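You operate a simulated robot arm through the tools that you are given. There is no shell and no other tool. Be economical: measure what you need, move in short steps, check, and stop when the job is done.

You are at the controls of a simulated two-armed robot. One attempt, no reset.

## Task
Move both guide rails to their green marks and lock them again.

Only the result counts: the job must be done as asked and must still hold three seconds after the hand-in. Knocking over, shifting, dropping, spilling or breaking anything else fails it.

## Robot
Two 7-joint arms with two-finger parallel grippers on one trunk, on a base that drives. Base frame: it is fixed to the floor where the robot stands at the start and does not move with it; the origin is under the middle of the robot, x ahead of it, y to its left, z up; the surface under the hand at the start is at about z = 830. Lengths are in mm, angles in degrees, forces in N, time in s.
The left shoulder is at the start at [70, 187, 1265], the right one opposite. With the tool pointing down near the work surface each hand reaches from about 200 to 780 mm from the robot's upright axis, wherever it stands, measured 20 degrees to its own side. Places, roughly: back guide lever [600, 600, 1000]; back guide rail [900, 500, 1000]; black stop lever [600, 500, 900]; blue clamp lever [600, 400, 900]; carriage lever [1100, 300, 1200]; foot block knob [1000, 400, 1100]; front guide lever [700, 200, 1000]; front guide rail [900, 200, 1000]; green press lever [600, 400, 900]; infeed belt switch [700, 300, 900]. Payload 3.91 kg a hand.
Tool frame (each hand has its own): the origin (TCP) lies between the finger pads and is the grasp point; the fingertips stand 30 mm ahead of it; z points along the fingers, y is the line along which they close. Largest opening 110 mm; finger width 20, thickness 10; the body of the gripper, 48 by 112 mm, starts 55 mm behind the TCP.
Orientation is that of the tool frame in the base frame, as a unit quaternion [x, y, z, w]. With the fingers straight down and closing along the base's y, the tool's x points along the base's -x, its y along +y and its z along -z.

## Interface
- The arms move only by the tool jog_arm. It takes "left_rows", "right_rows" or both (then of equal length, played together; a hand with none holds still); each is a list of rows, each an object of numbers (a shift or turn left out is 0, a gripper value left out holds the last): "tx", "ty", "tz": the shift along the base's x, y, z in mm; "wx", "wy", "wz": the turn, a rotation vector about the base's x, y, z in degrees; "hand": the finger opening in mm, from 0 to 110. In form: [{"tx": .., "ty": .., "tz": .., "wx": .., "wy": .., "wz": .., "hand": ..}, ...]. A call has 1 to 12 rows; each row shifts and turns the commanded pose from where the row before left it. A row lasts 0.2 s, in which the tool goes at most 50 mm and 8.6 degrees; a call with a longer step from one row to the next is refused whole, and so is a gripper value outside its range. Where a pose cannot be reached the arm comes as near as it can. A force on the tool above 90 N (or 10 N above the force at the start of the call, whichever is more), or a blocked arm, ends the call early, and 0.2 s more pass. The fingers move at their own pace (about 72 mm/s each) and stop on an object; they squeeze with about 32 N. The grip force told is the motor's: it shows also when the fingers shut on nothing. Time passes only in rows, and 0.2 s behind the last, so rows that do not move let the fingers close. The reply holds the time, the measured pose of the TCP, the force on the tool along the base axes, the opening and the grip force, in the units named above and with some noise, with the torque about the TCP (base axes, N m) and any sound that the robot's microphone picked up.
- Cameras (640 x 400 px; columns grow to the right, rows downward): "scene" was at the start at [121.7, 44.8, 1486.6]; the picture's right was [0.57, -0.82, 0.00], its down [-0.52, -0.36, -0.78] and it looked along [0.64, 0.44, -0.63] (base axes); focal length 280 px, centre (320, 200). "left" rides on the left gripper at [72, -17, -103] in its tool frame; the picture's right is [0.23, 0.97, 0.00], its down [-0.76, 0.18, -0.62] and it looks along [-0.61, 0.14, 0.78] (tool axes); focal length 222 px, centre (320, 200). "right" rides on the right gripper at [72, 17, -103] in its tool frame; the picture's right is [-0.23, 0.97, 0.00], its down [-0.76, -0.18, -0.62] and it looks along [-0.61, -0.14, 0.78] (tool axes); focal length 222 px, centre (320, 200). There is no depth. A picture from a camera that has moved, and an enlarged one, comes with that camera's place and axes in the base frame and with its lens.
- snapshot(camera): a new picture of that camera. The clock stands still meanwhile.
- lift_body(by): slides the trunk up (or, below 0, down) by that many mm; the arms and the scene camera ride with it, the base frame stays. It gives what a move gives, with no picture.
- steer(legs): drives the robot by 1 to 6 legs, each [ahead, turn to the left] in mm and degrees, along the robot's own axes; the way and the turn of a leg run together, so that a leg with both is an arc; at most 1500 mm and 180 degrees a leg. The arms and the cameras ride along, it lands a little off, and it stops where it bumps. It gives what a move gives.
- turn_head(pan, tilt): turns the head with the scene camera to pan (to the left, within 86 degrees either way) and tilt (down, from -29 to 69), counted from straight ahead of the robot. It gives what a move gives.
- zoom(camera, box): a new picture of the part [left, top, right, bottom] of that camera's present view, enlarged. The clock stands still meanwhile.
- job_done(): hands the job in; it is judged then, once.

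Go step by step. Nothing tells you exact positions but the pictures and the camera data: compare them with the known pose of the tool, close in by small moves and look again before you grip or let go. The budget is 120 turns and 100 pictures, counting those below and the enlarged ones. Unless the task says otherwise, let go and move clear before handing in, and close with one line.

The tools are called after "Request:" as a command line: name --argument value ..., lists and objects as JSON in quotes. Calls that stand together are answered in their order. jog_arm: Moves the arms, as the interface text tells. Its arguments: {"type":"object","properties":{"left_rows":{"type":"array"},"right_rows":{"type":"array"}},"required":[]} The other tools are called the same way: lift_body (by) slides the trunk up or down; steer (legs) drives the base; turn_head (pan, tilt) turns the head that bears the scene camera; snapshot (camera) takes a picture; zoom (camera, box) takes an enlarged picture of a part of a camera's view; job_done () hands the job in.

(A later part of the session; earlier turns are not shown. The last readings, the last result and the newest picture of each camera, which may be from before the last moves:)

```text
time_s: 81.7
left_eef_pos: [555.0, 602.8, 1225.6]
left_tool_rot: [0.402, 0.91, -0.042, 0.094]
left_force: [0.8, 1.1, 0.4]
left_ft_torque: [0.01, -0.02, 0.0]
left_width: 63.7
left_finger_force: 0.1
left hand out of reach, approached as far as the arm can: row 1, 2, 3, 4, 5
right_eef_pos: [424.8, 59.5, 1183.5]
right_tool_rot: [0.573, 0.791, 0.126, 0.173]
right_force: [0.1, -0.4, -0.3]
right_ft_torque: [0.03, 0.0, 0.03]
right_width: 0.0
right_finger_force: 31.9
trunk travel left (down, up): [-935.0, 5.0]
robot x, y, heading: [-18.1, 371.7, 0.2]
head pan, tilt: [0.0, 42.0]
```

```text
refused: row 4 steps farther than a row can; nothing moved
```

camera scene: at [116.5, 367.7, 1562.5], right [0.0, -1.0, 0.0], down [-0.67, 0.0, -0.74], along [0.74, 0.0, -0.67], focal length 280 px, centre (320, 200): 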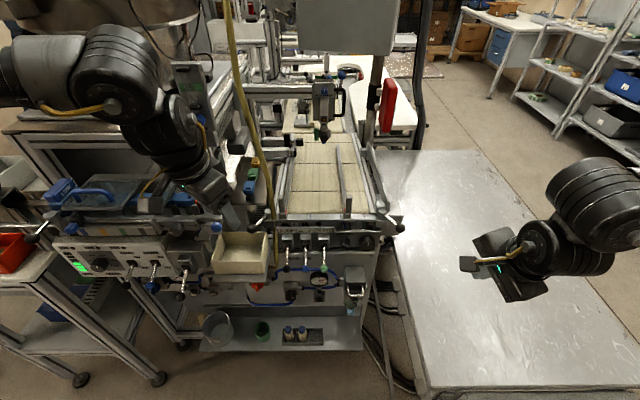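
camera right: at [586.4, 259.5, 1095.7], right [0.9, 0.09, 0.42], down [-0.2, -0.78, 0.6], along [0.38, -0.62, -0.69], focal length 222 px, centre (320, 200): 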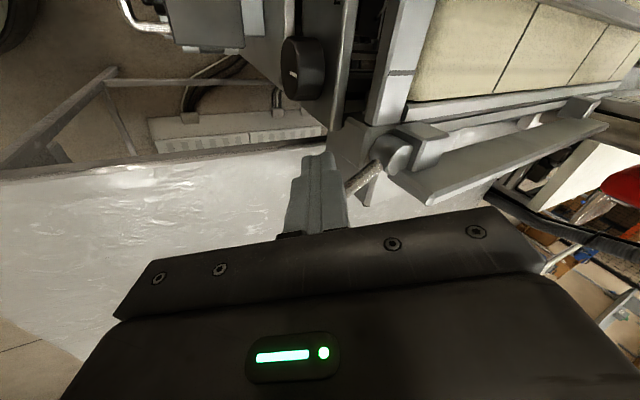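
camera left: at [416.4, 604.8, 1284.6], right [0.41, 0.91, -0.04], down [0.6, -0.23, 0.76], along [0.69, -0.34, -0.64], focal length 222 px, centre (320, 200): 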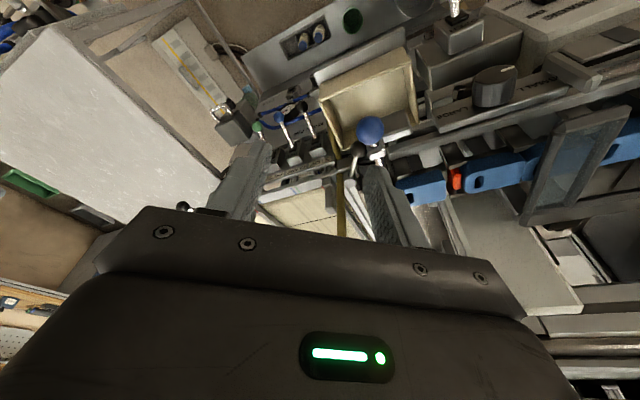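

Request:
jog_arm --left_rows '[{"tx": -40, "tz": 15}, {"tx": -40, "tz": 20}, {"tx": -40, "tz": 20, "wz": 7}, {"tz": 30, "wz": 7, "wy": 3}, {"tz": 20, "wz": 7, "wy": 3}, {"wz": 7, "wy": 3}, {"wz": 7, "wy": 3}, {"wz": 7}, {"wz": 6}, {}]'

```text
time_s: 83.9
left_eef_pos: [434.7, 604.7, 1328.3]
left_tool_rot: [0.018, 0.999, -0.048, 0.009]
left_force: [-0.1, 0.3, 0.4]
left_ft_torque: [0.0, 0.0, 0.02]
left_width: 64.0
left_finger_force: 0.1
left hand out of reach, approached as far as the arm can: row 9
right_eef_pos: [425.4, 59.5, 1183.2]
right_tool_rot: [0.573, 0.791, 0.125, 0.173]
right_force: [-0.1, -0.9, -0.6]
right_ft_torque: [-0.03, -0.01, -0.01]
right_width: 0.1
right_finger_force: 32.3
trunk travel left (down, up): [-935.0, 5.0]
robot x, y, heading: [-13.8, 371.7, -0.1]
head pan, tilt: [0.0, 42.0]
```

Request:
jog_arm --left_rows '[{"ty": -40, "wx": 5.5, "wy": 1, "tz": 10}, {"ty": -45}, {"ty": -45}, {"ty": -45}, {"ty": -45}, {"ty": -45}, {}]'

```text
time_s: 85.5
left_eef_pos: [434.9, 592.1, 1335.5]
left_tool_rot: [0.019, 1.0, 0.0, -0.002]
left_force: [0.0, 0.8, -0.3]
left_ft_torque: [0.02, 0.01, -0.03]
left_width: 63.8
left_finger_force: 0.0
left hand out of reach, approached as far as the arm can: row 1, 2, 3, 4, 5, 6
right_eef_pos: [424.6, 60.4, 1182.5]
right_tool_rot: [0.573, 0.791, 0.126, 0.174]
right_force: [-0.8, 0.3, -0.4]
right_ft_torque: [0.0, 0.02, 0.02]
right_width: 0.0
right_finger_force: 31.8
trunk travel left (down, up): [-935.0, 5.0]
robot x, y, heading: [-13.6, 370.3, -0.0]
head pan, tilt: [0.0, 42.0]
```

The left arm works best with targets well out to its left, so I'll turn the robot 25° to the right in place (geometry says the base stays clear of the table) and edge forward 40 mm.

Request:
steer --legs '[[0, -25], [40, 0]]'

Request:
turn_head --pan 30 --tilt 42

Request:
snapshot --camera "scene"

```text
time_s: 87.6
left_eef_pos: [511.9, 368.5, 1339.2]
left_tool_rot: [0.236, 0.972, 0.0, 0.003]
left_force: [-0.6, -0.3, -0.5]
left_ft_torque: [-0.07, -0.03, 0.0]
left_width: 64.1
left_finger_force: 0.1
right_eef_pos: [279.7, -109.6, 1187.7]
right_tool_rot: [0.73, 0.647, 0.086, 0.201]
right_force: [0.6, 0.3, 0.9]
right_ft_torque: [-0.01, -0.05, -0.01]
right_width: 0.0
right_finger_force: 32.1
trunk travel left (down, up): [-935.0, 5.0]
robot x, y, heading: [19.5, 353.1, -25.1]
head pan, tilt: [0.0, 42.0]
```

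```text
time_s: 88.6
left_eef_pos: [521.0, 363.7, 1336.3]
left_tool_rot: [0.236, 0.972, 0.0, -0.001]
left_force: [-0.4, -1.0, 0.3]
left_ft_torque: [-0.01, 0.02, 0.0]
left_width: 64.2
left_finger_force: 0.1
right_eef_pos: [287.9, -113.5, 1183.8]
right_tool_rot: [0.731, 0.648, 0.085, 0.197]
right_force: [1.1, 0.4, -0.8]
right_ft_torque: [-0.01, 0.04, -0.03]
right_width: 0.2
right_finger_force: 31.9
trunk travel left (down, up): [-935.0, 5.0]
robot x, y, heading: [19.6, 355.8, -25.3]
head pan, tilt: [30.0, 42.0]
```

```text
36 pictures are left
camera scene: at [152.5, 336.3, 1642.0], right [0.08, -1.0, 0.0], down [-0.67, -0.05, -0.74], along [0.74, 0.06, -0.67], focal length 280 px, centre (320, 200)
```

scene: 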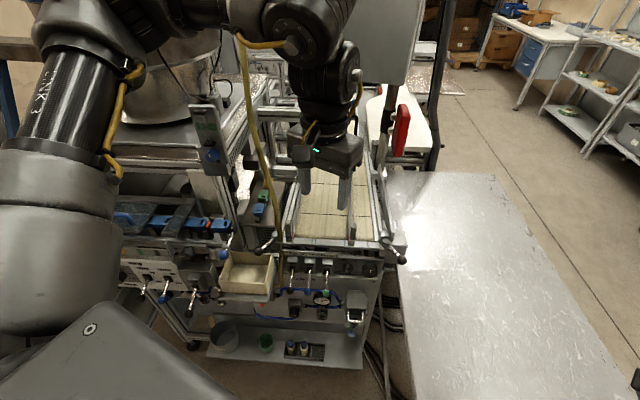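

The left hand now sits in front of the belt, inward of the hose. I'll bring it down and over to [600, 445, 1190] with a 12° forward tilt.

Request:
jog_arm --left_rows '[{"tx": 20, "tz": -35, "wy": -3}, {"tx": 20, "tz": -35, "wy": -3}, {"tx": 20, "tz": -35, "wy": -3}, {"tx": 20, "tz": -35, "wy": -3}, {"ty": 40}, {"ty": 40}, {}]'

```text
time_s: 90.2
left_eef_pos: [601.2, 455.5, 1199.5]
left_tool_rot: [0.234, 0.967, 0.025, 0.101]
left_force: [-0.5, -0.9, 0.5]
left_ft_torque: [0.03, 0.01, 0.0]
left_width: 64.0
left_finger_force: 0.0
left hand out of reach, approached as far as the arm can: row 4
right_eef_pos: [286.2, -114.2, 1182.9]
right_tool_rot: [0.732, 0.647, 0.085, 0.198]
right_force: [-0.1, -0.1, -0.1]
right_ft_torque: [0.01, 0.03, -0.01]
right_width: 0.1
right_finger_force: 32.0
trunk travel left (down, up): [-935.0, 5.0]
robot x, y, heading: [19.8, 353.9, -25.0]
head pan, tilt: [30.0, 42.0]
```

Request:
jog_arm --left_rows '[{"ty": 25, "tz": -35}, {"ty": 25, "tz": -35, "tx": 5}, {"ty": 25, "tz": -30, "tx": 10}, {"ty": 15, "tx": 10}, {}]'

Request:
snapshot --camera "left"

Request:
zoom --camera "scene" --box '[160, 120, 340, 300]'

```text
time_s: 91.4
left_eef_pos: [624.5, 547.3, 1101.4]
left_tool_rot: [0.234, 0.967, 0.025, 0.102]
left_force: [0.4, 0.6, 0.6]
left_ft_torque: [-0.02, -0.01, 0.02]
left_width: 64.0
left_finger_force: 0.0
right_eef_pos: [286.4, -113.5, 1184.5]
right_tool_rot: [0.731, 0.648, 0.085, 0.198]
right_force: [-0.5, 0.3, -0.6]
right_ft_torque: [-0.02, 0.0, 0.0]
right_width: 0.2
right_finger_force: 31.9
trunk travel left (down, up): [-935.0, 5.0]
robot x, y, heading: [20.7, 354.2, -25.1]
head pan, tilt: [30.0, 42.0]
```

```text
35 pictures are left
camera left: at [534.8, 563.2, 1187.6], right [0.24, 0.97, 0.05], down [0.61, -0.19, 0.77], along [0.75, -0.15, -0.64], focal length 222 px, centre (320, 200)
```

left: 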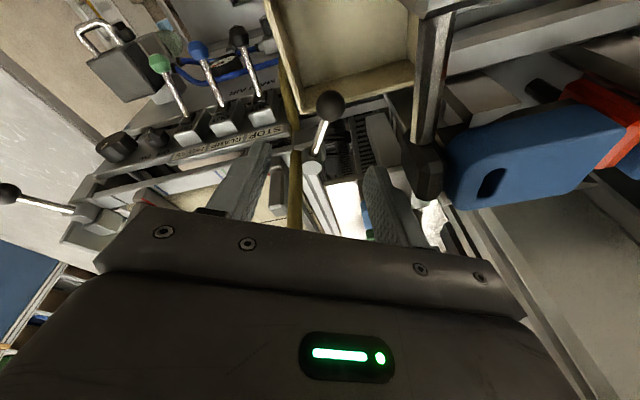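

```text
2.22 times, centred on (250, 210) of scene
camera zoom: at [150.6, 337.1, 1642.2], right [0.08, -1.0, 0.0], down [-0.67, -0.06, -0.74], along [0.74, 0.06, -0.67], focal length 622 px, centre (476, 178)
```

zoom: 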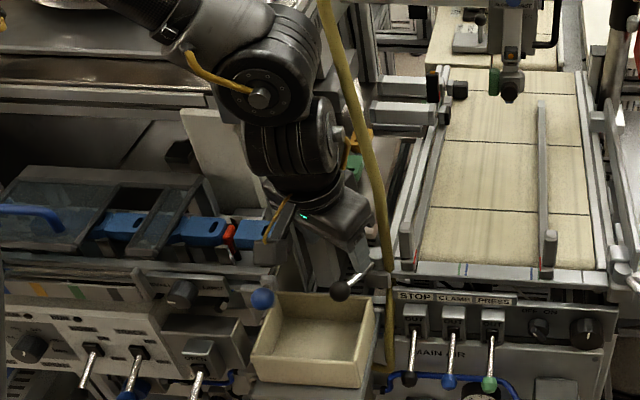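

The blue-ball lever's pivot is at about [600, 590, 1125], which the hand would hit when lowered straight. I'll roll the hand 21° so its body leans inward, then check.

Request:
jog_arm --left_rows '[{"wx": 7}, {"wx": 7}, {"wx": 7}, {"tx": 5, "ty": 0}, {}]'

Request:
snapshot --camera "left"

Request:
zoom --camera "scene" --box '[180, 140, 320, 280]'

```text
time_s: 92.6
left_eef_pos: [629.2, 549.3, 1106.6]
left_tool_rot: [0.249, 0.946, 0.201, 0.058]
left_force: [0.0, 0.0, -0.3]
left_ft_torque: [0.02, 0.0, 0.01]
left_width: 64.1
left_finger_force: 0.1
left hand out of reach, approached as far as the arm can: row 3
right_eef_pos: [286.8, -112.7, 1183.8]
right_tool_rot: [0.731, 0.648, 0.086, 0.198]
right_force: [-0.2, -0.4, -0.1]
right_ft_torque: [-0.01, 0.04, 0.01]
right_width: 0.0
right_finger_force: 31.8
trunk travel left (down, up): [-935.0, 5.0]
robot x, y, heading: [23.1, 353.8, -25.1]
head pan, tilt: [30.0, 42.0]
```

```text
33 pictures are left
camera left: at [538.8, 533.8, 1193.9], right [0.24, 0.89, 0.39], down [0.61, -0.45, 0.65], along [0.75, 0.09, -0.65], focal length 222 px, centre (320, 200)
```

left: 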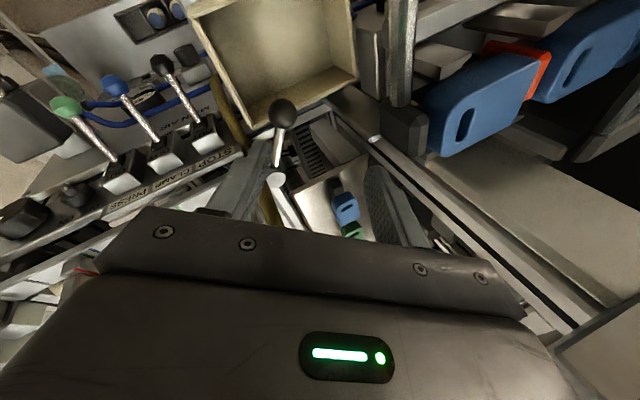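

```text
2.86 times, centred on (250, 210) of scene
camera zoom: at [150.4, 336.5, 1642.2], right [0.08, -1.0, 0.0], down [-0.67, -0.06, -0.74], along [0.74, 0.06, -0.67], focal length 800 px, centre (520, 171)
```

zoom: 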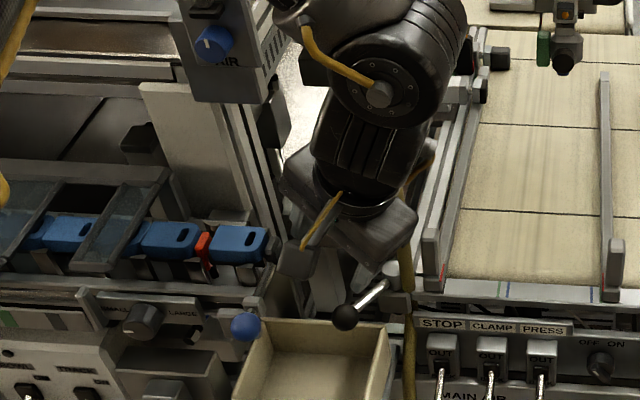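

The hand leans inward now, clear of hose and pivot. I'll close the fingers, shift to the outer side of the ball (ball at about [637, 557, 990]) and descend.

Request:
jog_arm --left_rows '[{"tx": 9, "ty": 11, "hand": 0}, {"tx": 9, "ty": 11}, {"tx": 9, "ty": 11}, {"tz": -25}, {"tz": -25}, {}]'

Request:
snapshot --camera "left"

```text
time_s: 94.0
left_eef_pos: [652.0, 592.1, 1081.0]
left_tool_rot: [0.249, 0.946, 0.199, 0.057]
left_force: [-0.2, 0.8, -0.3]
left_ft_torque: [0.0, 0.0, 0.02]
left_width: 0.1
left_finger_force: 32.2
left hand out of reach, approached as far as the arm can: row 4, 5
right_eef_pos: [285.8, -112.8, 1185.1]
right_tool_rot: [0.731, 0.648, 0.084, 0.198]
right_force: [0.1, 0.7, -0.5]
right_ft_torque: [0.0, -0.01, 0.0]
right_width: 0.2
right_finger_force: 31.8
trunk travel left (down, up): [-935.0, 5.0]
robot x, y, heading: [18.5, 349.5, -25.3]
head pan, tilt: [30.0, 42.0]
```

```text
31 pictures are left
camera left: at [562.6, 576.8, 1168.2], right [0.24, 0.89, 0.39], down [0.61, -0.45, 0.65], along [0.75, 0.09, -0.65], focal length 222 px, centre (320, 200)
```

left: 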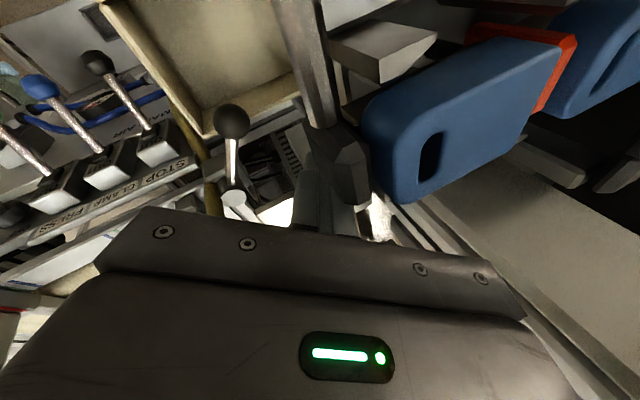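

The camera on the hand would hit the blue lever's rod from here, so I'll instead straddle the ball with open fingers, approaching along the tilted tool axis from the inner side.

Request:
jog_arm --left_rows '[{"tz": 25}, {"tx": -13, "ty": -27}, {"tx": -13, "ty": -27}, {"tx": -14, "ty": -25, "hand": 54}, {}, {}]'

Request:
snapshot --camera "left"

```text
time_s: 95.4
left_eef_pos: [613.6, 529.3, 1123.3]
left_tool_rot: [0.249, 0.946, 0.2, 0.056]
left_force: [-1.2, 0.6, 0.1]
left_ft_torque: [0.04, 0.03, 0.0]
left_width: 54.4
left_finger_force: 0.0
left hand out of reach, approached as far as the arm can: row 3, 4
right_eef_pos: [287.4, -113.0, 1184.5]
right_tool_rot: [0.731, 0.648, 0.085, 0.198]
right_force: [0.6, -0.4, 0.7]
right_ft_torque: [-0.02, 0.0, -0.01]
right_width: 0.1
right_finger_force: 31.9
trunk travel left (down, up): [-935.0, 5.0]
robot x, y, heading: [23.3, 359.8, -25.1]
head pan, tilt: [30.0, 42.0]
```

```text
30 pictures are left
camera left: at [523.6, 514.7, 1210.8], right [0.24, 0.89, 0.39], down [0.61, -0.45, 0.65], along [0.75, 0.09, -0.65], focal length 222 px, centre (320, 200)
```

left: 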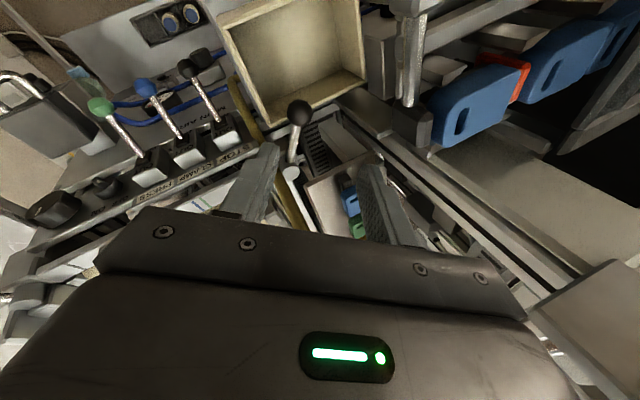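

Inward travel is limited in this posture. I'll pull the hand back, turn the robot another 15° right, and try again.

Request:
jog_arm --left_rows '[{"tx": -40, "tz": 20}, {"tx": -40, "tz": 20}, {}]'

Request:
steer --legs '[[0, -15]]'

Request:
turn_head --pan 45 --tilt 42

```text
time_s: 96.2
left_eef_pos: [553.8, 540.7, 1166.9]
left_tool_rot: [0.25, 0.946, 0.2, 0.054]
left_force: [0.7, 1.2, -0.5]
left_ft_torque: [0.0, 0.0, 0.0]
left_width: 54.0
left_finger_force: 0.0
left hand out of reach, approached as far as the arm can: row 2
right_eef_pos: [288.7, -111.7, 1184.2]
right_tool_rot: [0.731, 0.648, 0.085, 0.197]
right_force: [0.0, 0.1, -0.1]
right_ft_torque: [-0.01, 0.03, 0.03]
right_width: 0.0
right_finger_force: 31.6
trunk travel left (down, up): [-935.0, 5.0]
robot x, y, heading: [25.8, 359.0, -25.3]
head pan, tilt: [30.0, 42.0]
```

```text
time_s: 97.5
left_eef_pos: [584.3, 394.9, 1165.6]
left_tool_rot: [0.371, 0.905, 0.19, 0.081]
left_force: [0.2, 0.6, 0.7]
left_ft_torque: [0.0, 0.01, -0.03]
left_width: 54.0
left_finger_force: 0.1
right_eef_pos: [157.0, -165.0, 1184.7]
right_tool_rot: [0.809, 0.547, 0.058, 0.208]
right_force: [0.5, -0.6, 0.2]
right_ft_torque: [-0.02, -0.01, 0.0]
right_width: 0.0
right_finger_force: 32.1
trunk travel left (down, up): [-935.0, 5.0]
robot x, y, heading: [19.8, 356.0, -40.2]
head pan, tilt: [30.0, 42.0]
```

```text
time_s: 98.2
left_eef_pos: [582.2, 394.8, 1168.1]
left_tool_rot: [0.372, 0.905, 0.191, 0.081]
left_force: [-0.2, 0.0, 0.0]
left_ft_torque: [-0.01, 0.01, -0.01]
left_width: 54.2
left_finger_force: 0.0
right_eef_pos: [155.5, -166.6, 1183.7]
right_tool_rot: [0.809, 0.547, 0.059, 0.207]
right_force: [-0.2, 0.1, -0.1]
right_ft_torque: [0.0, 0.0, 0.0]
right_width: 0.0
right_finger_force: 31.6
trunk travel left (down, up): [-935.0, 5.0]
robot x, y, heading: [19.7, 355.0, -40.4]
head pan, tilt: [45.0, 42.0]
```

Request:
jog_arm --left_rows '[{"wz": 7.5, "ty": 30}, {"wz": 7.5, "ty": 30}, {"ty": 30, "tz": -20}, {"ty": 28, "tz": -20, "tx": 10}, {"tz": -20, "tx": 15}, {}]'

Request:
snapshot --camera "left"

```text
time_s: 99.6
left_eef_pos: [632.0, 516.0, 1109.4]
left_tool_rot: [0.25, 0.946, 0.2, 0.055]
left_force: [-0.6, 0.6, 0.0]
left_ft_torque: [0.0, -0.02, -0.01]
left_width: 54.3
left_finger_force: 0.1
left hand out of reach, approached as far as the arm can: row 1, 2
right_eef_pos: [154.9, -165.9, 1183.3]
right_tool_rot: [0.809, 0.547, 0.059, 0.207]
right_force: [0.4, -0.7, 0.6]
right_ft_torque: [-0.01, -0.03, 0.01]
right_width: 0.0
right_finger_force: 32.7
trunk travel left (down, up): [-935.0, 5.0]
robot x, y, heading: [23.1, 354.6, -40.3]
head pan, tilt: [45.0, 42.0]
```

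```text
29 pictures are left
camera left: at [542.0, 500.8, 1196.9], right [0.24, 0.89, 0.39], down [0.61, -0.45, 0.65], along [0.75, 0.09, -0.65], focal length 222 px, centre (320, 200)
```

left: 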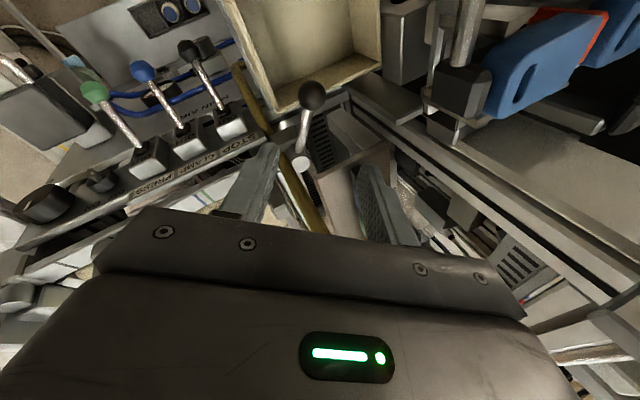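

The arm now has room. I'll align to the approach axis and advance 70 mm along it so the fingers straddle the ball, then look before the last bit.

Request:
jog_arm --left_rows '[{"tx": -17, "ty": 2, "tz": -10}, {"tz": -6}, {"tx": 4.1, "ty": 7, "tz": -18.3}, {"tx": 4.1, "ty": 7, "tz": -18.3}, {"tx": 4.1, "ty": 7, "tz": -18.3}, {}]'

Request:
snapshot --camera "left"

Request:
zoom --camera "scene" --box '[180, 140, 320, 280]'

```text
time_s: 101.0
left_eef_pos: [628.2, 542.8, 1046.4]
left_tool_rot: [0.25, 0.946, 0.199, 0.054]
left_force: [0.2, -0.8, -0.3]
left_ft_torque: [0.02, 0.01, 0.02]
left_width: 54.2
left_finger_force: 0.0
left hand out of reach, approached as far as the arm can: row 5
right_eef_pos: [156.4, -163.9, 1184.6]
right_tool_rot: [0.809, 0.547, 0.059, 0.208]
right_force: [0.8, -1.1, 0.1]
right_ft_torque: [-0.01, -0.02, 0.01]
right_width: 0.0
right_finger_force: 32.1
trunk travel left (down, up): [-935.0, 5.0]
robot x, y, heading: [16.5, 356.5, -40.1]
head pan, tilt: [45.0, 42.0]
```

```text
28 pictures are left
camera left: at [538.8, 527.8, 1132.3], right [0.24, 0.89, 0.39], down [0.61, -0.45, 0.65], along [0.75, 0.08, -0.66], focal length 222 px, centre (320, 200)
```

left: 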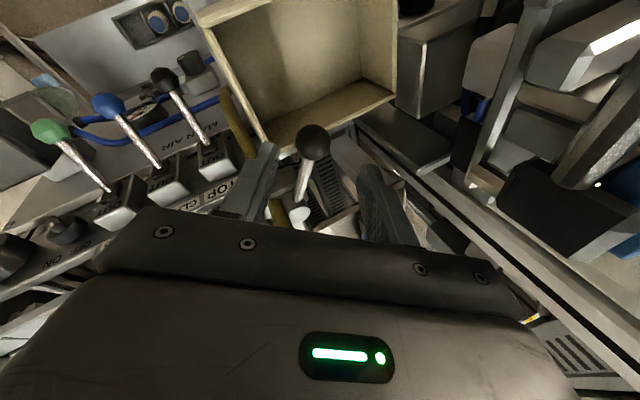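

```text
2.86 times, centred on (250, 210) of scene
camera zoom: at [143.1, 327.9, 1642.3], right [0.08, -1.0, 0.0], down [-0.67, -0.06, -0.74], along [0.74, 0.06, -0.67], focal length 800 px, centre (520, 171)
```

zoom: 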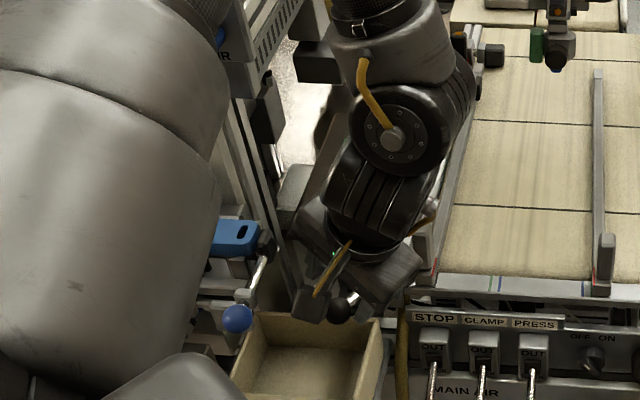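

The ball is between the fingers. The arm is at its lower limit, so I'll lower the trunk in two 22 mm steps with matching lateral shifts.

Request:
jog_arm --left_rows '[{"tx": 2.5, "ty": 4}, {}]'

Request:
lift_body --by -22

Request:
jog_arm --left_rows '[{"tx": 4, "ty": 7}, {}]'

Request:
zoom --camera "left" --box '[200, 80, 440, 240]'

```text
time_s: 101.6
left_eef_pos: [631.1, 546.3, 1045.2]
left_tool_rot: [0.25, 0.946, 0.2, 0.055]
left_force: [0.8, 0.5, -0.6]
left_ft_torque: [-0.01, -0.03, 0.01]
left_width: 54.0
left_finger_force: 0.0
right_eef_pos: [156.0, -165.2, 1184.7]
right_tool_rot: [0.809, 0.547, 0.059, 0.208]
right_force: [0.6, 0.9, -0.4]
right_ft_torque: [0.0, 0.02, 0.0]
right_width: 0.1
right_finger_force: 32.0
trunk travel left (down, up): [-935.0, 5.0]
robot x, y, heading: [21.9, 357.6, -40.2]
head pan, tilt: [45.0, 42.0]
```

```text
time_s: 102.3
left_eef_pos: [631.6, 545.7, 1022.7]
left_tool_rot: [0.25, 0.946, 0.199, 0.055]
left_force: [-0.6, 1.0, -0.2]
left_ft_torque: [0.02, 0.01, -0.01]
left_width: 53.8
left_finger_force: 0.1
right_eef_pos: [155.9, -164.7, 1162.3]
right_tool_rot: [0.809, 0.547, 0.058, 0.207]
right_force: [0.2, -0.6, -0.7]
right_ft_torque: [-0.01, 0.0, 0.01]
right_width: 0.3
right_finger_force: 32.2
trunk travel left (down, up): [-913.0, 27.0]
robot x, y, heading: [19.6, 356.5, -40.1]
head pan, tilt: [45.0, 42.0]
```

```text
time_s: 102.9
left_eef_pos: [635.4, 553.3, 1024.0]
left_tool_rot: [0.25, 0.946, 0.199, 0.055]
left_force: [0.0, -0.5, -0.2]
left_ft_torque: [0.02, 0.03, 0.02]
left_width: 54.2
left_finger_force: 0.0
right_eef_pos: [156.3, -164.8, 1161.7]
right_tool_rot: [0.809, 0.546, 0.059, 0.208]
right_force: [-0.9, -0.7, -0.1]
right_ft_torque: [0.01, -0.01, -0.01]
right_width: 0.2
right_finger_force: 31.6
trunk travel left (down, up): [-913.0, 27.0]
robot x, y, heading: [20.3, 356.0, -40.0]
head pan, tilt: [45.0, 42.0]
```

```text
2.50 times, centred on (320, 160) of left
camera zoom: at [545.9, 538.0, 1111.0], right [0.24, 0.89, 0.39], down [0.61, -0.45, 0.65], along [0.75, 0.08, -0.66], focal length 555 px, centre (320, 300)
```

zoom: 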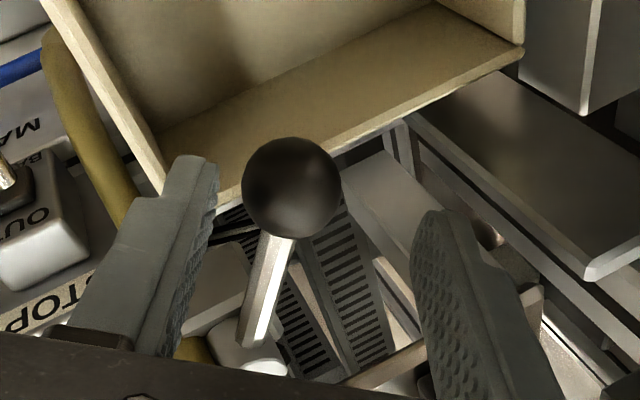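

I'll lower 22 mm more so the finger pads surround the ball.

Request:
lift_body --by -22

Request:
zoom --camera "left" --box '[200, 80, 440, 240]'

```text
time_s: 103.6
left_eef_pos: [635.7, 553.0, 1002.3]
left_tool_rot: [0.251, 0.946, 0.199, 0.055]
left_force: [-0.7, 0.2, 0.7]
left_ft_torque: [0.01, 0.03, 0.01]
left_width: 54.0
left_finger_force: 0.0
right_eef_pos: [155.9, -165.5, 1140.7]
right_tool_rot: [0.808, 0.548, 0.059, 0.208]
right_force: [-0.5, 0.3, -1.2]
right_ft_torque: [-0.01, -0.03, -0.02]
right_width: 0.0
right_finger_force: 31.6
trunk travel left (down, up): [-891.0, 49.0]
robot x, y, heading: [19.9, 359.5, -40.1]
head pan, tilt: [45.0, 42.0]
```

```text
2.50 times, centred on (320, 160) of left
camera zoom: at [545.8, 537.7, 1089.1], right [0.24, 0.89, 0.39], down [0.61, -0.45, 0.65], along [0.75, 0.09, -0.66], focal length 555 px, centre (320, 300)
```

zoom: 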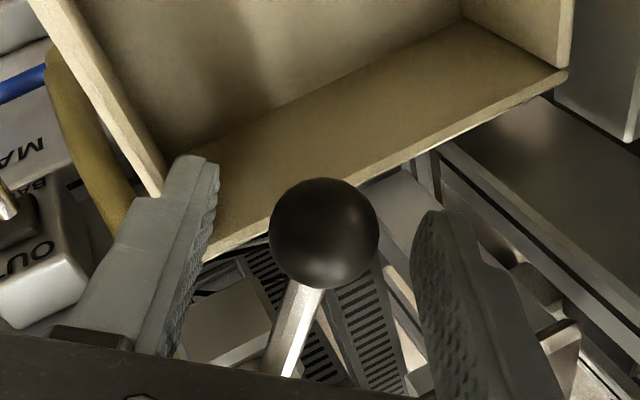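

The ball is centred between the fingers. I'll narrow the fork and pull the lever inward along its arc.

Request:
jog_arm --left_rows '[{"hand": 38}, {"tx": -5, "ty": -8}, {"tx": -4, "ty": -9}, {"tx": -3, "ty": -9}, {"tx": -2, "ty": -10}, {}]'

Request:
zoom --camera "left" --box '[180, 60, 460, 240]'

```text
time_s: 105.0
left_eef_pos: [623.9, 516.5, 1007.4]
left_tool_rot: [0.25, 0.946, 0.199, 0.055]
left_force: [0.3, 0.2, -0.1]
left_ft_torque: [0.05, 0.02, 0.01]
left_width: 38.0
left_finger_force: 0.5
left hand out of reach, approached as far as the arm can: row 4
right_eef_pos: [155.7, -165.1, 1140.9]
right_tool_rot: [0.809, 0.547, 0.059, 0.209]
right_force: [-0.6, 0.4, 0.9]
right_ft_torque: [-0.01, 0.0, 0.03]
right_width: 0.0
right_finger_force: 32.4
trunk travel left (down, up): [-891.0, 49.0]
robot x, y, heading: [20.5, 354.2, -40.1]
head pan, tilt: [45.0, 42.0]
```

```text
2.22 times, centred on (320, 150) of left
camera zoom: at [533.7, 501.8, 1095.6], right [0.24, 0.89, 0.39], down [0.61, -0.45, 0.65], along [0.75, 0.08, -0.66], focal length 494 px, centre (320, 311)
```

zoom: 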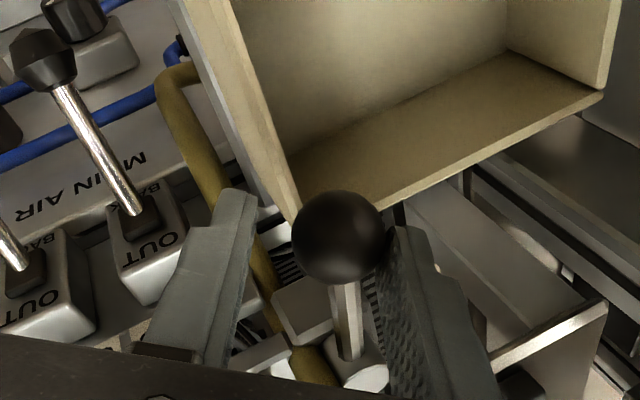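

The lever is following. I'll compensate the small height drift with the trunk and keep pulling.

Request:
lift_body --by -8

Request:
jog_arm --left_rows '[{"tx": -1, "ty": -8}, {"ty": -8}, {"ty": -8}, {}]'

Request:
zoom --camera "left" --box '[180, 60, 460, 240]'

```text
time_s: 105.6
left_eef_pos: [625.4, 515.7, 1000.2]
left_tool_rot: [0.251, 0.946, 0.199, 0.055]
left_force: [-1.3, -0.3, 0.1]
left_ft_torque: [0.02, -0.01, -0.01]
left_width: 37.9
left_finger_force: 0.1
right_eef_pos: [156.0, -165.5, 1131.4]
right_tool_rot: [0.809, 0.547, 0.059, 0.208]
right_force: [-0.1, -0.3, -0.6]
right_ft_torque: [0.02, 0.0, 0.01]
right_width: 0.1
right_finger_force: 31.9
trunk travel left (down, up): [-883.0, 57.0]
robot x, y, heading: [20.6, 356.5, -40.1]
head pan, tilt: [45.0, 42.0]
```

```text
time_s: 106.6
left_eef_pos: [624.0, 495.4, 1005.6]
left_tool_rot: [0.25, 0.946, 0.199, 0.055]
left_force: [-0.8, -2.0, -0.1]
left_ft_torque: [0.0, 0.04, -0.02]
left_width: 38.7
left_finger_force: 0.7
left hand out of reach, approached as far as the arm can: row 2
right_eef_pos: [156.0, -166.6, 1132.0]
right_tool_rot: [0.809, 0.546, 0.059, 0.207]
right_force: [0.4, 0.3, 0.2]
right_ft_torque: [0.01, 0.0, 0.02]
right_width: 0.0
right_finger_force: 32.3
trunk travel left (down, up): [-883.0, 57.0]
robot x, y, heading: [22.7, 352.7, -40.1]
head pan, tilt: [45.0, 42.0]
```

```text
2.22 times, centred on (320, 150) of left
camera zoom: at [533.3, 479.6, 1093.3], right [0.24, 0.89, 0.39], down [0.62, -0.45, 0.65], along [0.75, 0.08, -0.66], focal length 494 px, centre (320, 311)
```

zoom: 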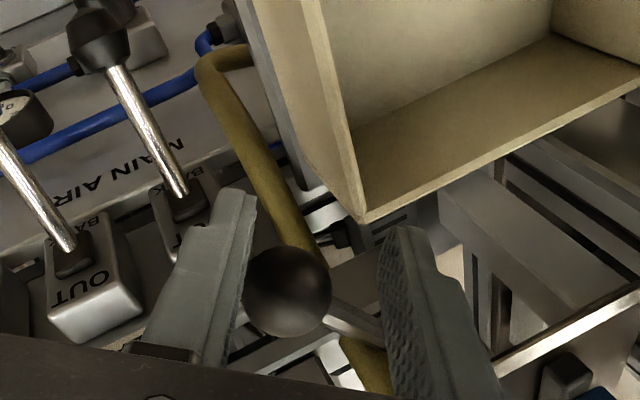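

The lever snapped over inward, passing in front of the hose. I'll open the fingers and withdraw along the tool axis.

Request:
jog_arm --left_rows '[{"hand": 64}, {}, {"tx": -6, "ty": -7, "tz": 18}, {"tx": -6, "ty": -7, "tz": 18}, {"tx": -6, "ty": -7, "tz": 18}, {"tx": -6, "ty": -7, "tz": 18}, {"tx": -10, "ty": -7, "tz": 20}, {}]'

Request:
zoom --camera "left" --box '[160, 60, 480, 260]'

Request:
zoom --camera "scene" --box '[220, 150, 360, 270]'

```text
time_s: 108.4
left_eef_pos: [608.0, 465.3, 1095.5]
left_tool_rot: [0.251, 0.946, 0.198, 0.054]
left_force: [0.4, 0.4, -0.9]
left_ft_torque: [-0.02, 0.0, 0.01]
left_width: 64.0
left_finger_force: 0.0
left hand out of reach, approached as far as the arm can: row 6, 7
right_eef_pos: [155.4, -164.1, 1133.4]
right_tool_rot: [0.809, 0.547, 0.058, 0.207]
right_force: [0.2, 0.2, 0.0]
right_ft_torque: [0.03, 0.02, -0.02]
right_width: 0.0
right_finger_force: 32.0
trunk travel left (down, up): [-883.0, 57.0]
robot x, y, heading: [20.4, 355.6, -40.1]
head pan, tilt: [45.0, 42.0]
```

```text
2.00 times, centred on (320, 160) of left
camera zoom: at [518.0, 450.5, 1183.4], right [0.24, 0.89, 0.39], down [0.62, -0.45, 0.64], along [0.75, 0.08, -0.66], focal length 444 px, centre (320, 280)
```

zoom: 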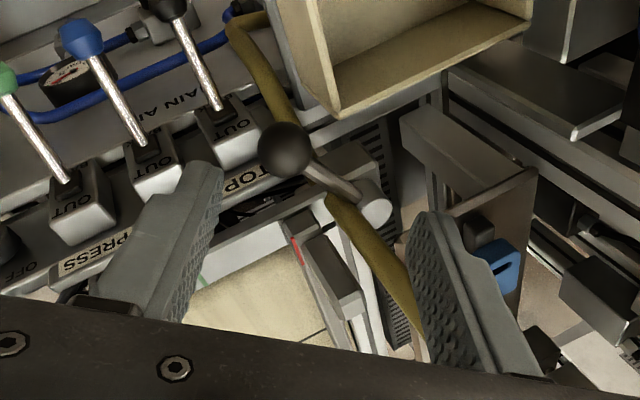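

```text
3.33 times, centred on (290, 210) of scene
camera zoom: at [144.3, 327.6, 1590.2], right [0.08, -1.0, 0.0], down [-0.67, -0.06, -0.74], along [0.74, 0.06, -0.67], focal length 933 px, centre (420, 167)
```

zoom: 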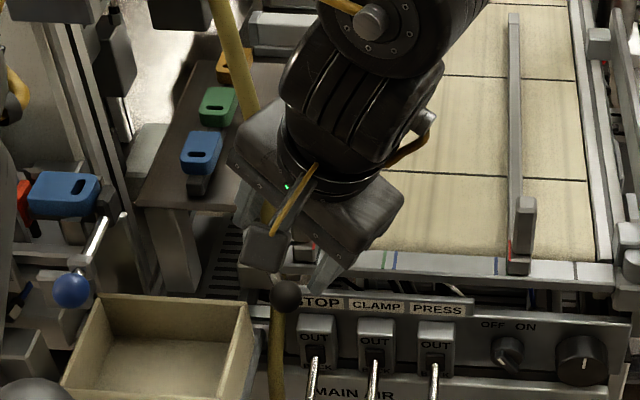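

The back lever is now at its inner position. The hose hangs right beside the outer face of the back rail post, so I'll roll the hand a further 16° and hook the post from the inner side with the outer finger passing behind the hose line.

Request:
jog_arm --left_rows '[{"ty": -15, "tz": 15, "wx": 5}, {"ty": -15, "tz": 10, "wx": 5}, {"wx": 6}, {"tx": 25, "ty": 0}, {"tx": 25, "tz": -10}, {"tx": 20, "tz": -10}, {}]'

Request:
snapshot --camera "left"

```text
time_s: 110.0
left_eef_pos: [687.7, 449.6, 1102.2]
left_tool_rot: [0.256, 0.91, 0.327, 0.02]
left_force: [-0.7, 0.5, 0.1]
left_ft_torque: [-0.02, -0.01, 0.05]
left_width: 64.0
left_finger_force: 0.0
left hand out of reach, approached as far as the arm can: row 1, 3, 6
right_eef_pos: [155.5, -165.6, 1132.0]
right_tool_rot: [0.809, 0.547, 0.059, 0.208]
right_force: [0.2, 0.0, 0.7]
right_ft_torque: [0.0, -0.02, 0.05]
right_width: 0.0
right_finger_force: 32.1
trunk travel left (down, up): [-883.0, 57.0]
robot x, y, heading: [21.4, 355.4, -40.1]
head pan, tilt: [45.0, 42.0]
```

```text
20 pictures are left
camera left: at [597.3, 411.9, 1183.1], right [0.24, 0.75, 0.62], down [0.61, -0.61, 0.5], along [0.75, 0.26, -0.61], focal length 222 px, centre (320, 200)
```

left: 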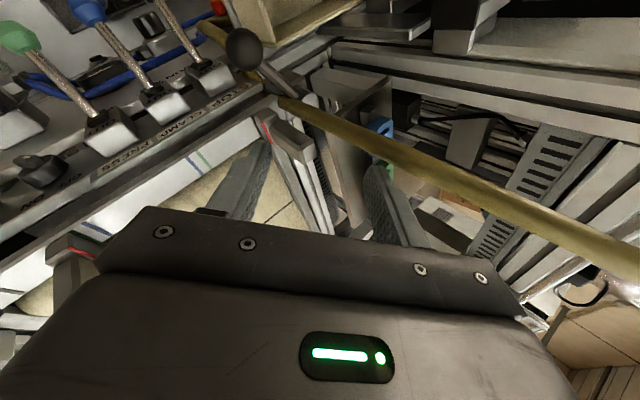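

The post lies between the fingers and the hose passes just in front of the outer finger. I'll shift 10 mm forward and lower straight down with the trunk, checking midway.

Request:
jog_arm --left_rows '[{"tx": 10, "ty": 2}, {}]'

Request:
lift_body --by -40

Request:
zoom --camera "left" --box '[200, 60, 480, 250]'

```text
time_s: 110.6
left_eef_pos: [698.7, 452.9, 1102.3]
left_tool_rot: [0.255, 0.909, 0.328, 0.02]
left_force: [0.3, -0.3, 0.0]
left_ft_torque: [0.02, -0.01, -0.01]
left_width: 64.0
left_finger_force: 0.1
right_eef_pos: [155.9, -164.3, 1132.5]
right_tool_rot: [0.809, 0.547, 0.058, 0.207]
right_force: [0.5, 0.1, -0.2]
right_ft_torque: [-0.02, -0.02, -0.01]
right_width: 0.2
right_finger_force: 32.1
trunk travel left (down, up): [-883.0, 57.0]
robot x, y, heading: [20.9, 354.4, -40.2]
head pan, tilt: [45.0, 42.0]
```

```text
time_s: 111.4
left_eef_pos: [698.1, 453.8, 1062.5]
left_tool_rot: [0.255, 0.909, 0.328, 0.02]
left_force: [0.0, 0.0, -0.8]
left_ft_torque: [-0.03, 0.02, 0.0]
left_width: 63.9
left_finger_force: 0.0
right_eef_pos: [155.4, -165.0, 1093.5]
right_tool_rot: [0.809, 0.546, 0.059, 0.208]
right_force: [0.5, 0.1, 0.2]
right_ft_torque: [-0.01, 0.01, -0.04]
right_width: 0.0
right_finger_force: 32.0
trunk travel left (down, up): [-843.0, 97.0]
robot x, y, heading: [18.0, 351.1, -40.2]
head pan, tilt: [45.0, 42.0]
```

```text
2.11 times, centred on (340, 155) of left
camera zoom: at [607.5, 414.0, 1143.5], right [0.24, 0.75, 0.62], down [0.61, -0.61, 0.5], along [0.75, 0.26, -0.61], focal length 468 px, centre (278, 295)
```

zoom: 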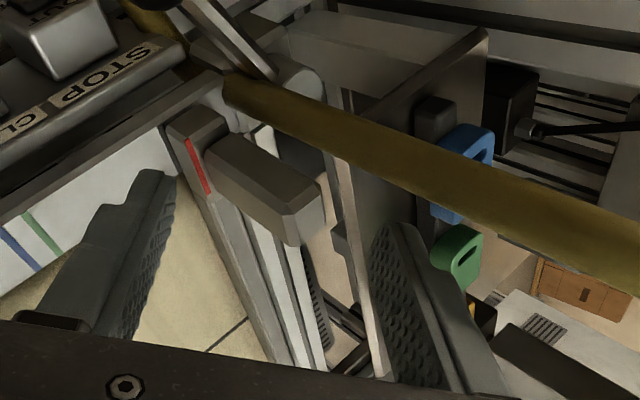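

The geometry looks right: post between fingers, hose in front. I'll lower 22 mm and pull the rail inward about 25 mm.

Request:
lift_body --by -22

Request:
jog_arm --left_rows '[{"ty": -6}, {"ty": -6}, {"ty": -6}, {"ty": -6}, {"ty": -6}, {}]'

Request:
zoom --camera "left" --box '[200, 60, 480, 250]'

```text
time_s: 112.1
left_eef_pos: [697.3, 451.2, 1041.8]
left_tool_rot: [0.256, 0.909, 0.329, 0.021]
left_force: [0.3, -1.9, 13.9]
left_ft_torque: [0.49, -0.37, -0.03]
left_width: 67.4
left_finger_force: 3.6
right_eef_pos: [155.2, -165.9, 1071.0]
right_tool_rot: [0.81, 0.546, 0.059, 0.207]
right_force: [0.3, -0.2, 0.1]
right_ft_torque: [-0.01, -0.01, -0.01]
right_width: 0.0
right_finger_force: 31.6
trunk travel left (down, up): [-821.0, 119.0]
robot x, y, heading: [18.9, 354.2, -40.1]
head pan, tilt: [45.0, 42.0]
```

```text
time_s: 113.5
left_eef_pos: [694.1, 436.6, 1055.2]
left_tool_rot: [0.256, 0.91, 0.326, 0.019]
left_force: [0.8, 0.4, 0.0]
left_ft_torque: [0.01, 0.0, -0.03]
left_width: 64.3
left_finger_force: 0.1
left hand out of reach, approached as far as the arm can: row 1, 2, 3, 4, 5
right_eef_pos: [156.3, -165.9, 1070.8]
right_tool_rot: [0.809, 0.548, 0.059, 0.207]
right_force: [-0.2, -0.6, -0.2]
right_ft_torque: [-0.03, 0.02, 0.0]
right_width: 0.1
right_finger_force: 32.0
trunk travel left (down, up): [-821.0, 119.0]
robot x, y, heading: [22.9, 355.0, -40.0]
head pan, tilt: [45.0, 42.0]
```

```text
2.11 times, centred on (340, 155) of left
camera zoom: at [604.2, 398.7, 1135.3], right [0.24, 0.75, 0.62], down [0.61, -0.61, 0.5], along [0.75, 0.26, -0.61], focal length 468 px, centre (278, 295)
```

zoom: 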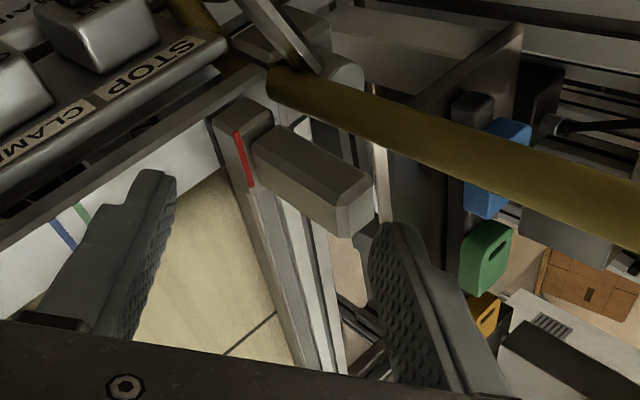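

The fingertip landed on the post's top corner and the arm hit its inward limit. I'll raise, close the fingers and use them as a single hook placed farther outside the post; the pull can then be done by turning the base slightly.

Request:
lift_body --by 40

Request:
jog_arm --left_rows '[{"tx": 12, "ty": 5, "hand": 0}, {"tx": 11, "ty": 10}, {"ty": 15}, {"ty": 15}, {}]'

Request:
zoom --camera "left" --box '[200, 60, 480, 250]'

```text
time_s: 114.3
left_eef_pos: [695.2, 436.8, 1093.7]
left_tool_rot: [0.256, 0.91, 0.326, 0.02]
left_force: [0.3, -0.1, -0.5]
left_ft_torque: [0.03, 0.02, -0.01]
left_width: 64.1
left_finger_force: 0.0
right_eef_pos: [156.7, -167.5, 1110.6]
right_tool_rot: [0.809, 0.547, 0.059, 0.207]
right_force: [-0.3, -0.8, 0.5]
right_ft_torque: [0.0, -0.01, -0.01]
right_width: 0.0
right_finger_force: 32.6
trunk travel left (down, up): [-861.0, 79.0]
robot x, y, heading: [22.5, 352.9, -40.3]
head pan, tilt: [45.0, 42.0]
```

```text
time_s: 115.5
left_eef_pos: [717.1, 480.8, 1094.5]
left_tool_rot: [0.257, 0.91, 0.326, 0.02]
left_force: [-0.3, 0.9, 0.5]
left_ft_torque: [0.03, 0.02, -0.02]
left_width: 0.0
left_finger_force: 31.8
right_eef_pos: [156.5, -165.5, 1110.2]
right_tool_rot: [0.809, 0.547, 0.059, 0.205]
right_force: [0.3, 0.1, 0.4]
right_ft_torque: [0.03, 0.02, 0.01]
right_width: 0.1
right_finger_force: 32.4
trunk travel left (down, up): [-861.0, 79.0]
robot x, y, heading: [25.8, 355.3, -40.0]
head pan, tilt: [45.0, 42.0]
```

```text
2.11 times, centred on (340, 155) of left
camera zoom: at [627.1, 443.2, 1175.2], right [0.24, 0.75, 0.62], down [0.61, -0.61, 0.5], along [0.75, 0.26, -0.61], focal length 468 px, centre (278, 295)
```

zoom: 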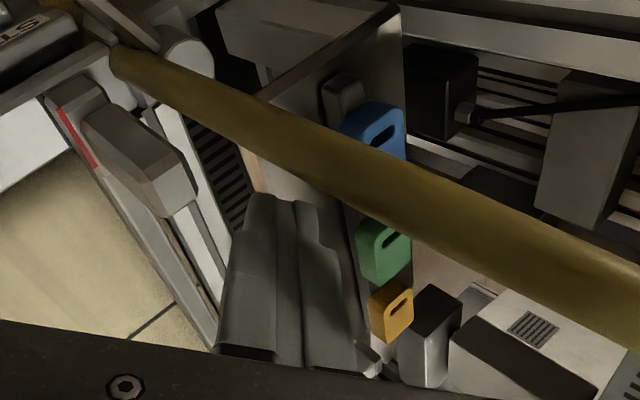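

The closed finger needs about 8 mm more outward offset. I'll shift it and lower beside the post, watching the force.

Request:
jog_arm --left_rows '[{"tx": 6, "ty": 7}, {}]'

Request:
lift_body --by -42

Request:
zoom --camera "left" --box '[200, 60, 480, 250]'

```text
time_s: 116.1
left_eef_pos: [724.3, 488.8, 1094.8]
left_tool_rot: [0.256, 0.91, 0.325, 0.02]
left_force: [-0.6, 0.3, 0.7]
left_ft_torque: [-0.07, 0.0, -0.01]
left_width: 0.1
left_finger_force: 31.6
right_eef_pos: [155.9, -164.8, 1110.3]
right_tool_rot: [0.809, 0.546, 0.058, 0.208]
right_force: [-0.5, 0.6, -0.6]
right_ft_torque: [-0.03, 0.0, 0.01]
right_width: 0.0
right_finger_force: 31.7
trunk travel left (down, up): [-861.0, 79.0]
robot x, y, heading: [19.4, 351.2, -39.9]
head pan, tilt: [45.0, 42.0]
```

```text
time_s: 117.0
left_eef_pos: [725.3, 488.0, 1053.9]
left_tool_rot: [0.255, 0.91, 0.327, 0.023]
left_force: [12.3, 2.8, 24.5]
left_ft_torque: [0.02, -0.21, 0.03]
left_width: 0.0
left_finger_force: 31.9
right_eef_pos: [156.1, -164.7, 1069.7]
right_tool_rot: [0.809, 0.547, 0.059, 0.208]
right_force: [0.3, -0.5, 0.0]
right_ft_torque: [-0.03, -0.01, -0.01]
right_width: 0.0
right_finger_force: 31.8
trunk travel left (down, up): [-819.0, 121.0]
robot x, y, heading: [21.7, 355.0, -40.2]
head pan, tilt: [45.0, 42.0]
```

```text
2.11 times, centred on (340, 155) of left
camera zoom: at [633.4, 450.6, 1135.0], right [0.24, 0.75, 0.62], down [0.61, -0.61, 0.5], along [0.75, 0.26, -0.6], focal length 468 px, centre (278, 295)
```

zoom: 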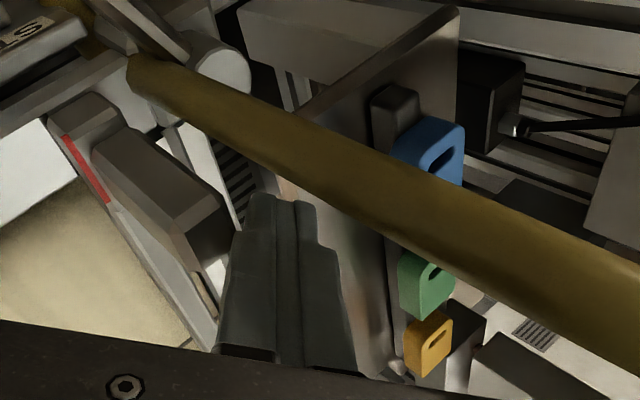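

The finger now rests hooked over the post's outer corner. I'll ease up 3 mm and pull inward with the arm.

Request:
lift_body --by 4

Request:
jog_arm --left_rows '[{"ty": -6}, {"ty": -6}, {"ty": -6}, {"ty": -6}, {}]'

Request:
zoom --camera "left" --box '[200, 60, 480, 250]'

```text
time_s: 117.5
left_eef_pos: [724.7, 488.8, 1055.4]
left_tool_rot: [0.256, 0.91, 0.326, 0.02]
left_force: [12.7, 2.9, 6.4]
left_ft_torque: [0.07, -0.18, 0.0]
left_width: 0.0
left_finger_force: 32.0
right_eef_pos: [157.4, -164.9, 1072.4]
right_tool_rot: [0.809, 0.547, 0.057, 0.207]
right_force: [-0.1, -0.2, -0.5]
right_ft_torque: [0.02, 0.0, -0.04]
right_width: 0.0
right_finger_force: 31.9
trunk travel left (down, up): [-823.0, 117.0]
robot x, y, heading: [21.1, 356.9, -40.4]
head pan, tilt: [45.0, 42.0]
```

```text
time_s: 118.7
left_eef_pos: [721.8, 464.3, 1056.7]
left_tool_rot: [0.256, 0.91, 0.326, 0.02]
left_force: [2.3, 2.1, -0.2]
left_ft_torque: [0.04, -0.05, -0.02]
left_width: 0.0
left_finger_force: 32.7
right_eef_pos: [157.2, -166.0, 1073.4]
right_tool_rot: [0.809, 0.547, 0.058, 0.207]
right_force: [-0.2, 0.2, -0.2]
right_ft_torque: [0.01, 0.0, 0.02]
right_width: 0.2
right_finger_force: 32.5
trunk travel left (down, up): [-823.0, 117.0]
robot x, y, heading: [14.9, 356.7, -40.3]
head pan, tilt: [45.0, 42.0]
```

```text
2.11 times, centred on (340, 155) of left
camera zoom: at [632.7, 426.8, 1136.9], right [0.24, 0.75, 0.62], down [0.61, -0.61, 0.5], along [0.75, 0.26, -0.61], focal length 468 px, centre (278, 295)
```

zoom: 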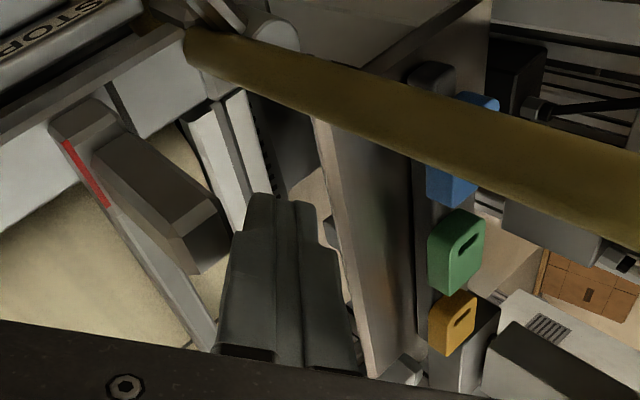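

The rail follows. I'll pull 24 mm more.

Request:
jog_arm --left_rows '[{"ty": -6}, {"ty": -6}, {"ty": -6}, {"ty": -6}, {}]'

```text
time_s: 119.9
left_eef_pos: [722.3, 442.1, 1058.7]
left_tool_rot: [0.257, 0.91, 0.326, 0.021]
left_force: [0.2, 1.5, 0.0]
left_ft_torque: [0.06, -0.04, -0.03]
left_width: 0.0
left_finger_force: 32.2
right_eef_pos: [155.9, -165.0, 1073.0]
right_tool_rot: [0.809, 0.547, 0.058, 0.208]
right_force: [1.0, 0.0, 0.6]
right_ft_torque: [-0.03, -0.02, -0.03]
right_width: 0.1
right_finger_force: 31.9
trunk travel left (down, up): [-823.0, 117.0]
robot x, y, heading: [23.4, 352.8, -39.9]
head pan, tilt: [45.0, 42.0]
```

Request:
zoom --camera "left" --box '[140, 80, 340, 220]'

Request:
zoom --camera "scene" --box '[280, 170, 330, 215]'

```text
2.86 times, centred on (240, 150) of left
camera zoom: at [633.0, 405.2, 1138.8], right [0.24, 0.75, 0.62], down [0.61, -0.61, 0.5], along [0.75, 0.26, -0.61], focal length 635 px, centre (549, 343)
```

zoom: 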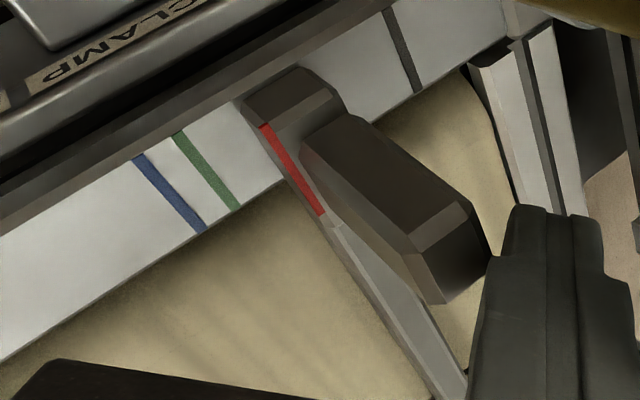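

```text
8.89 times, centred on (305, 192) of scene
camera zoom: at [143.8, 326.9, 1530.2], right [0.08, -1.0, 0.0], down [-0.67, -0.06, -0.74], along [0.74, 0.06, -0.67], focal length 2487 px, centre (453, 267)
```

zoom: 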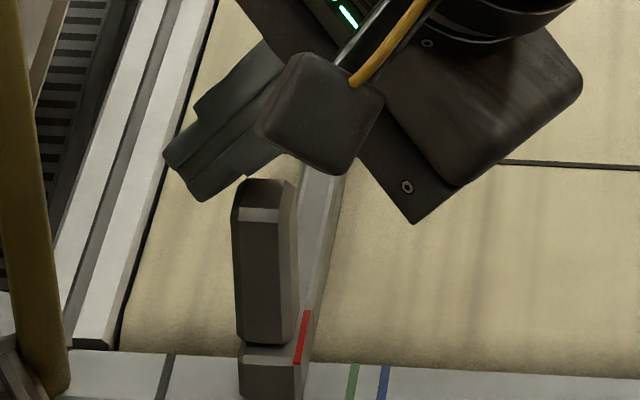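

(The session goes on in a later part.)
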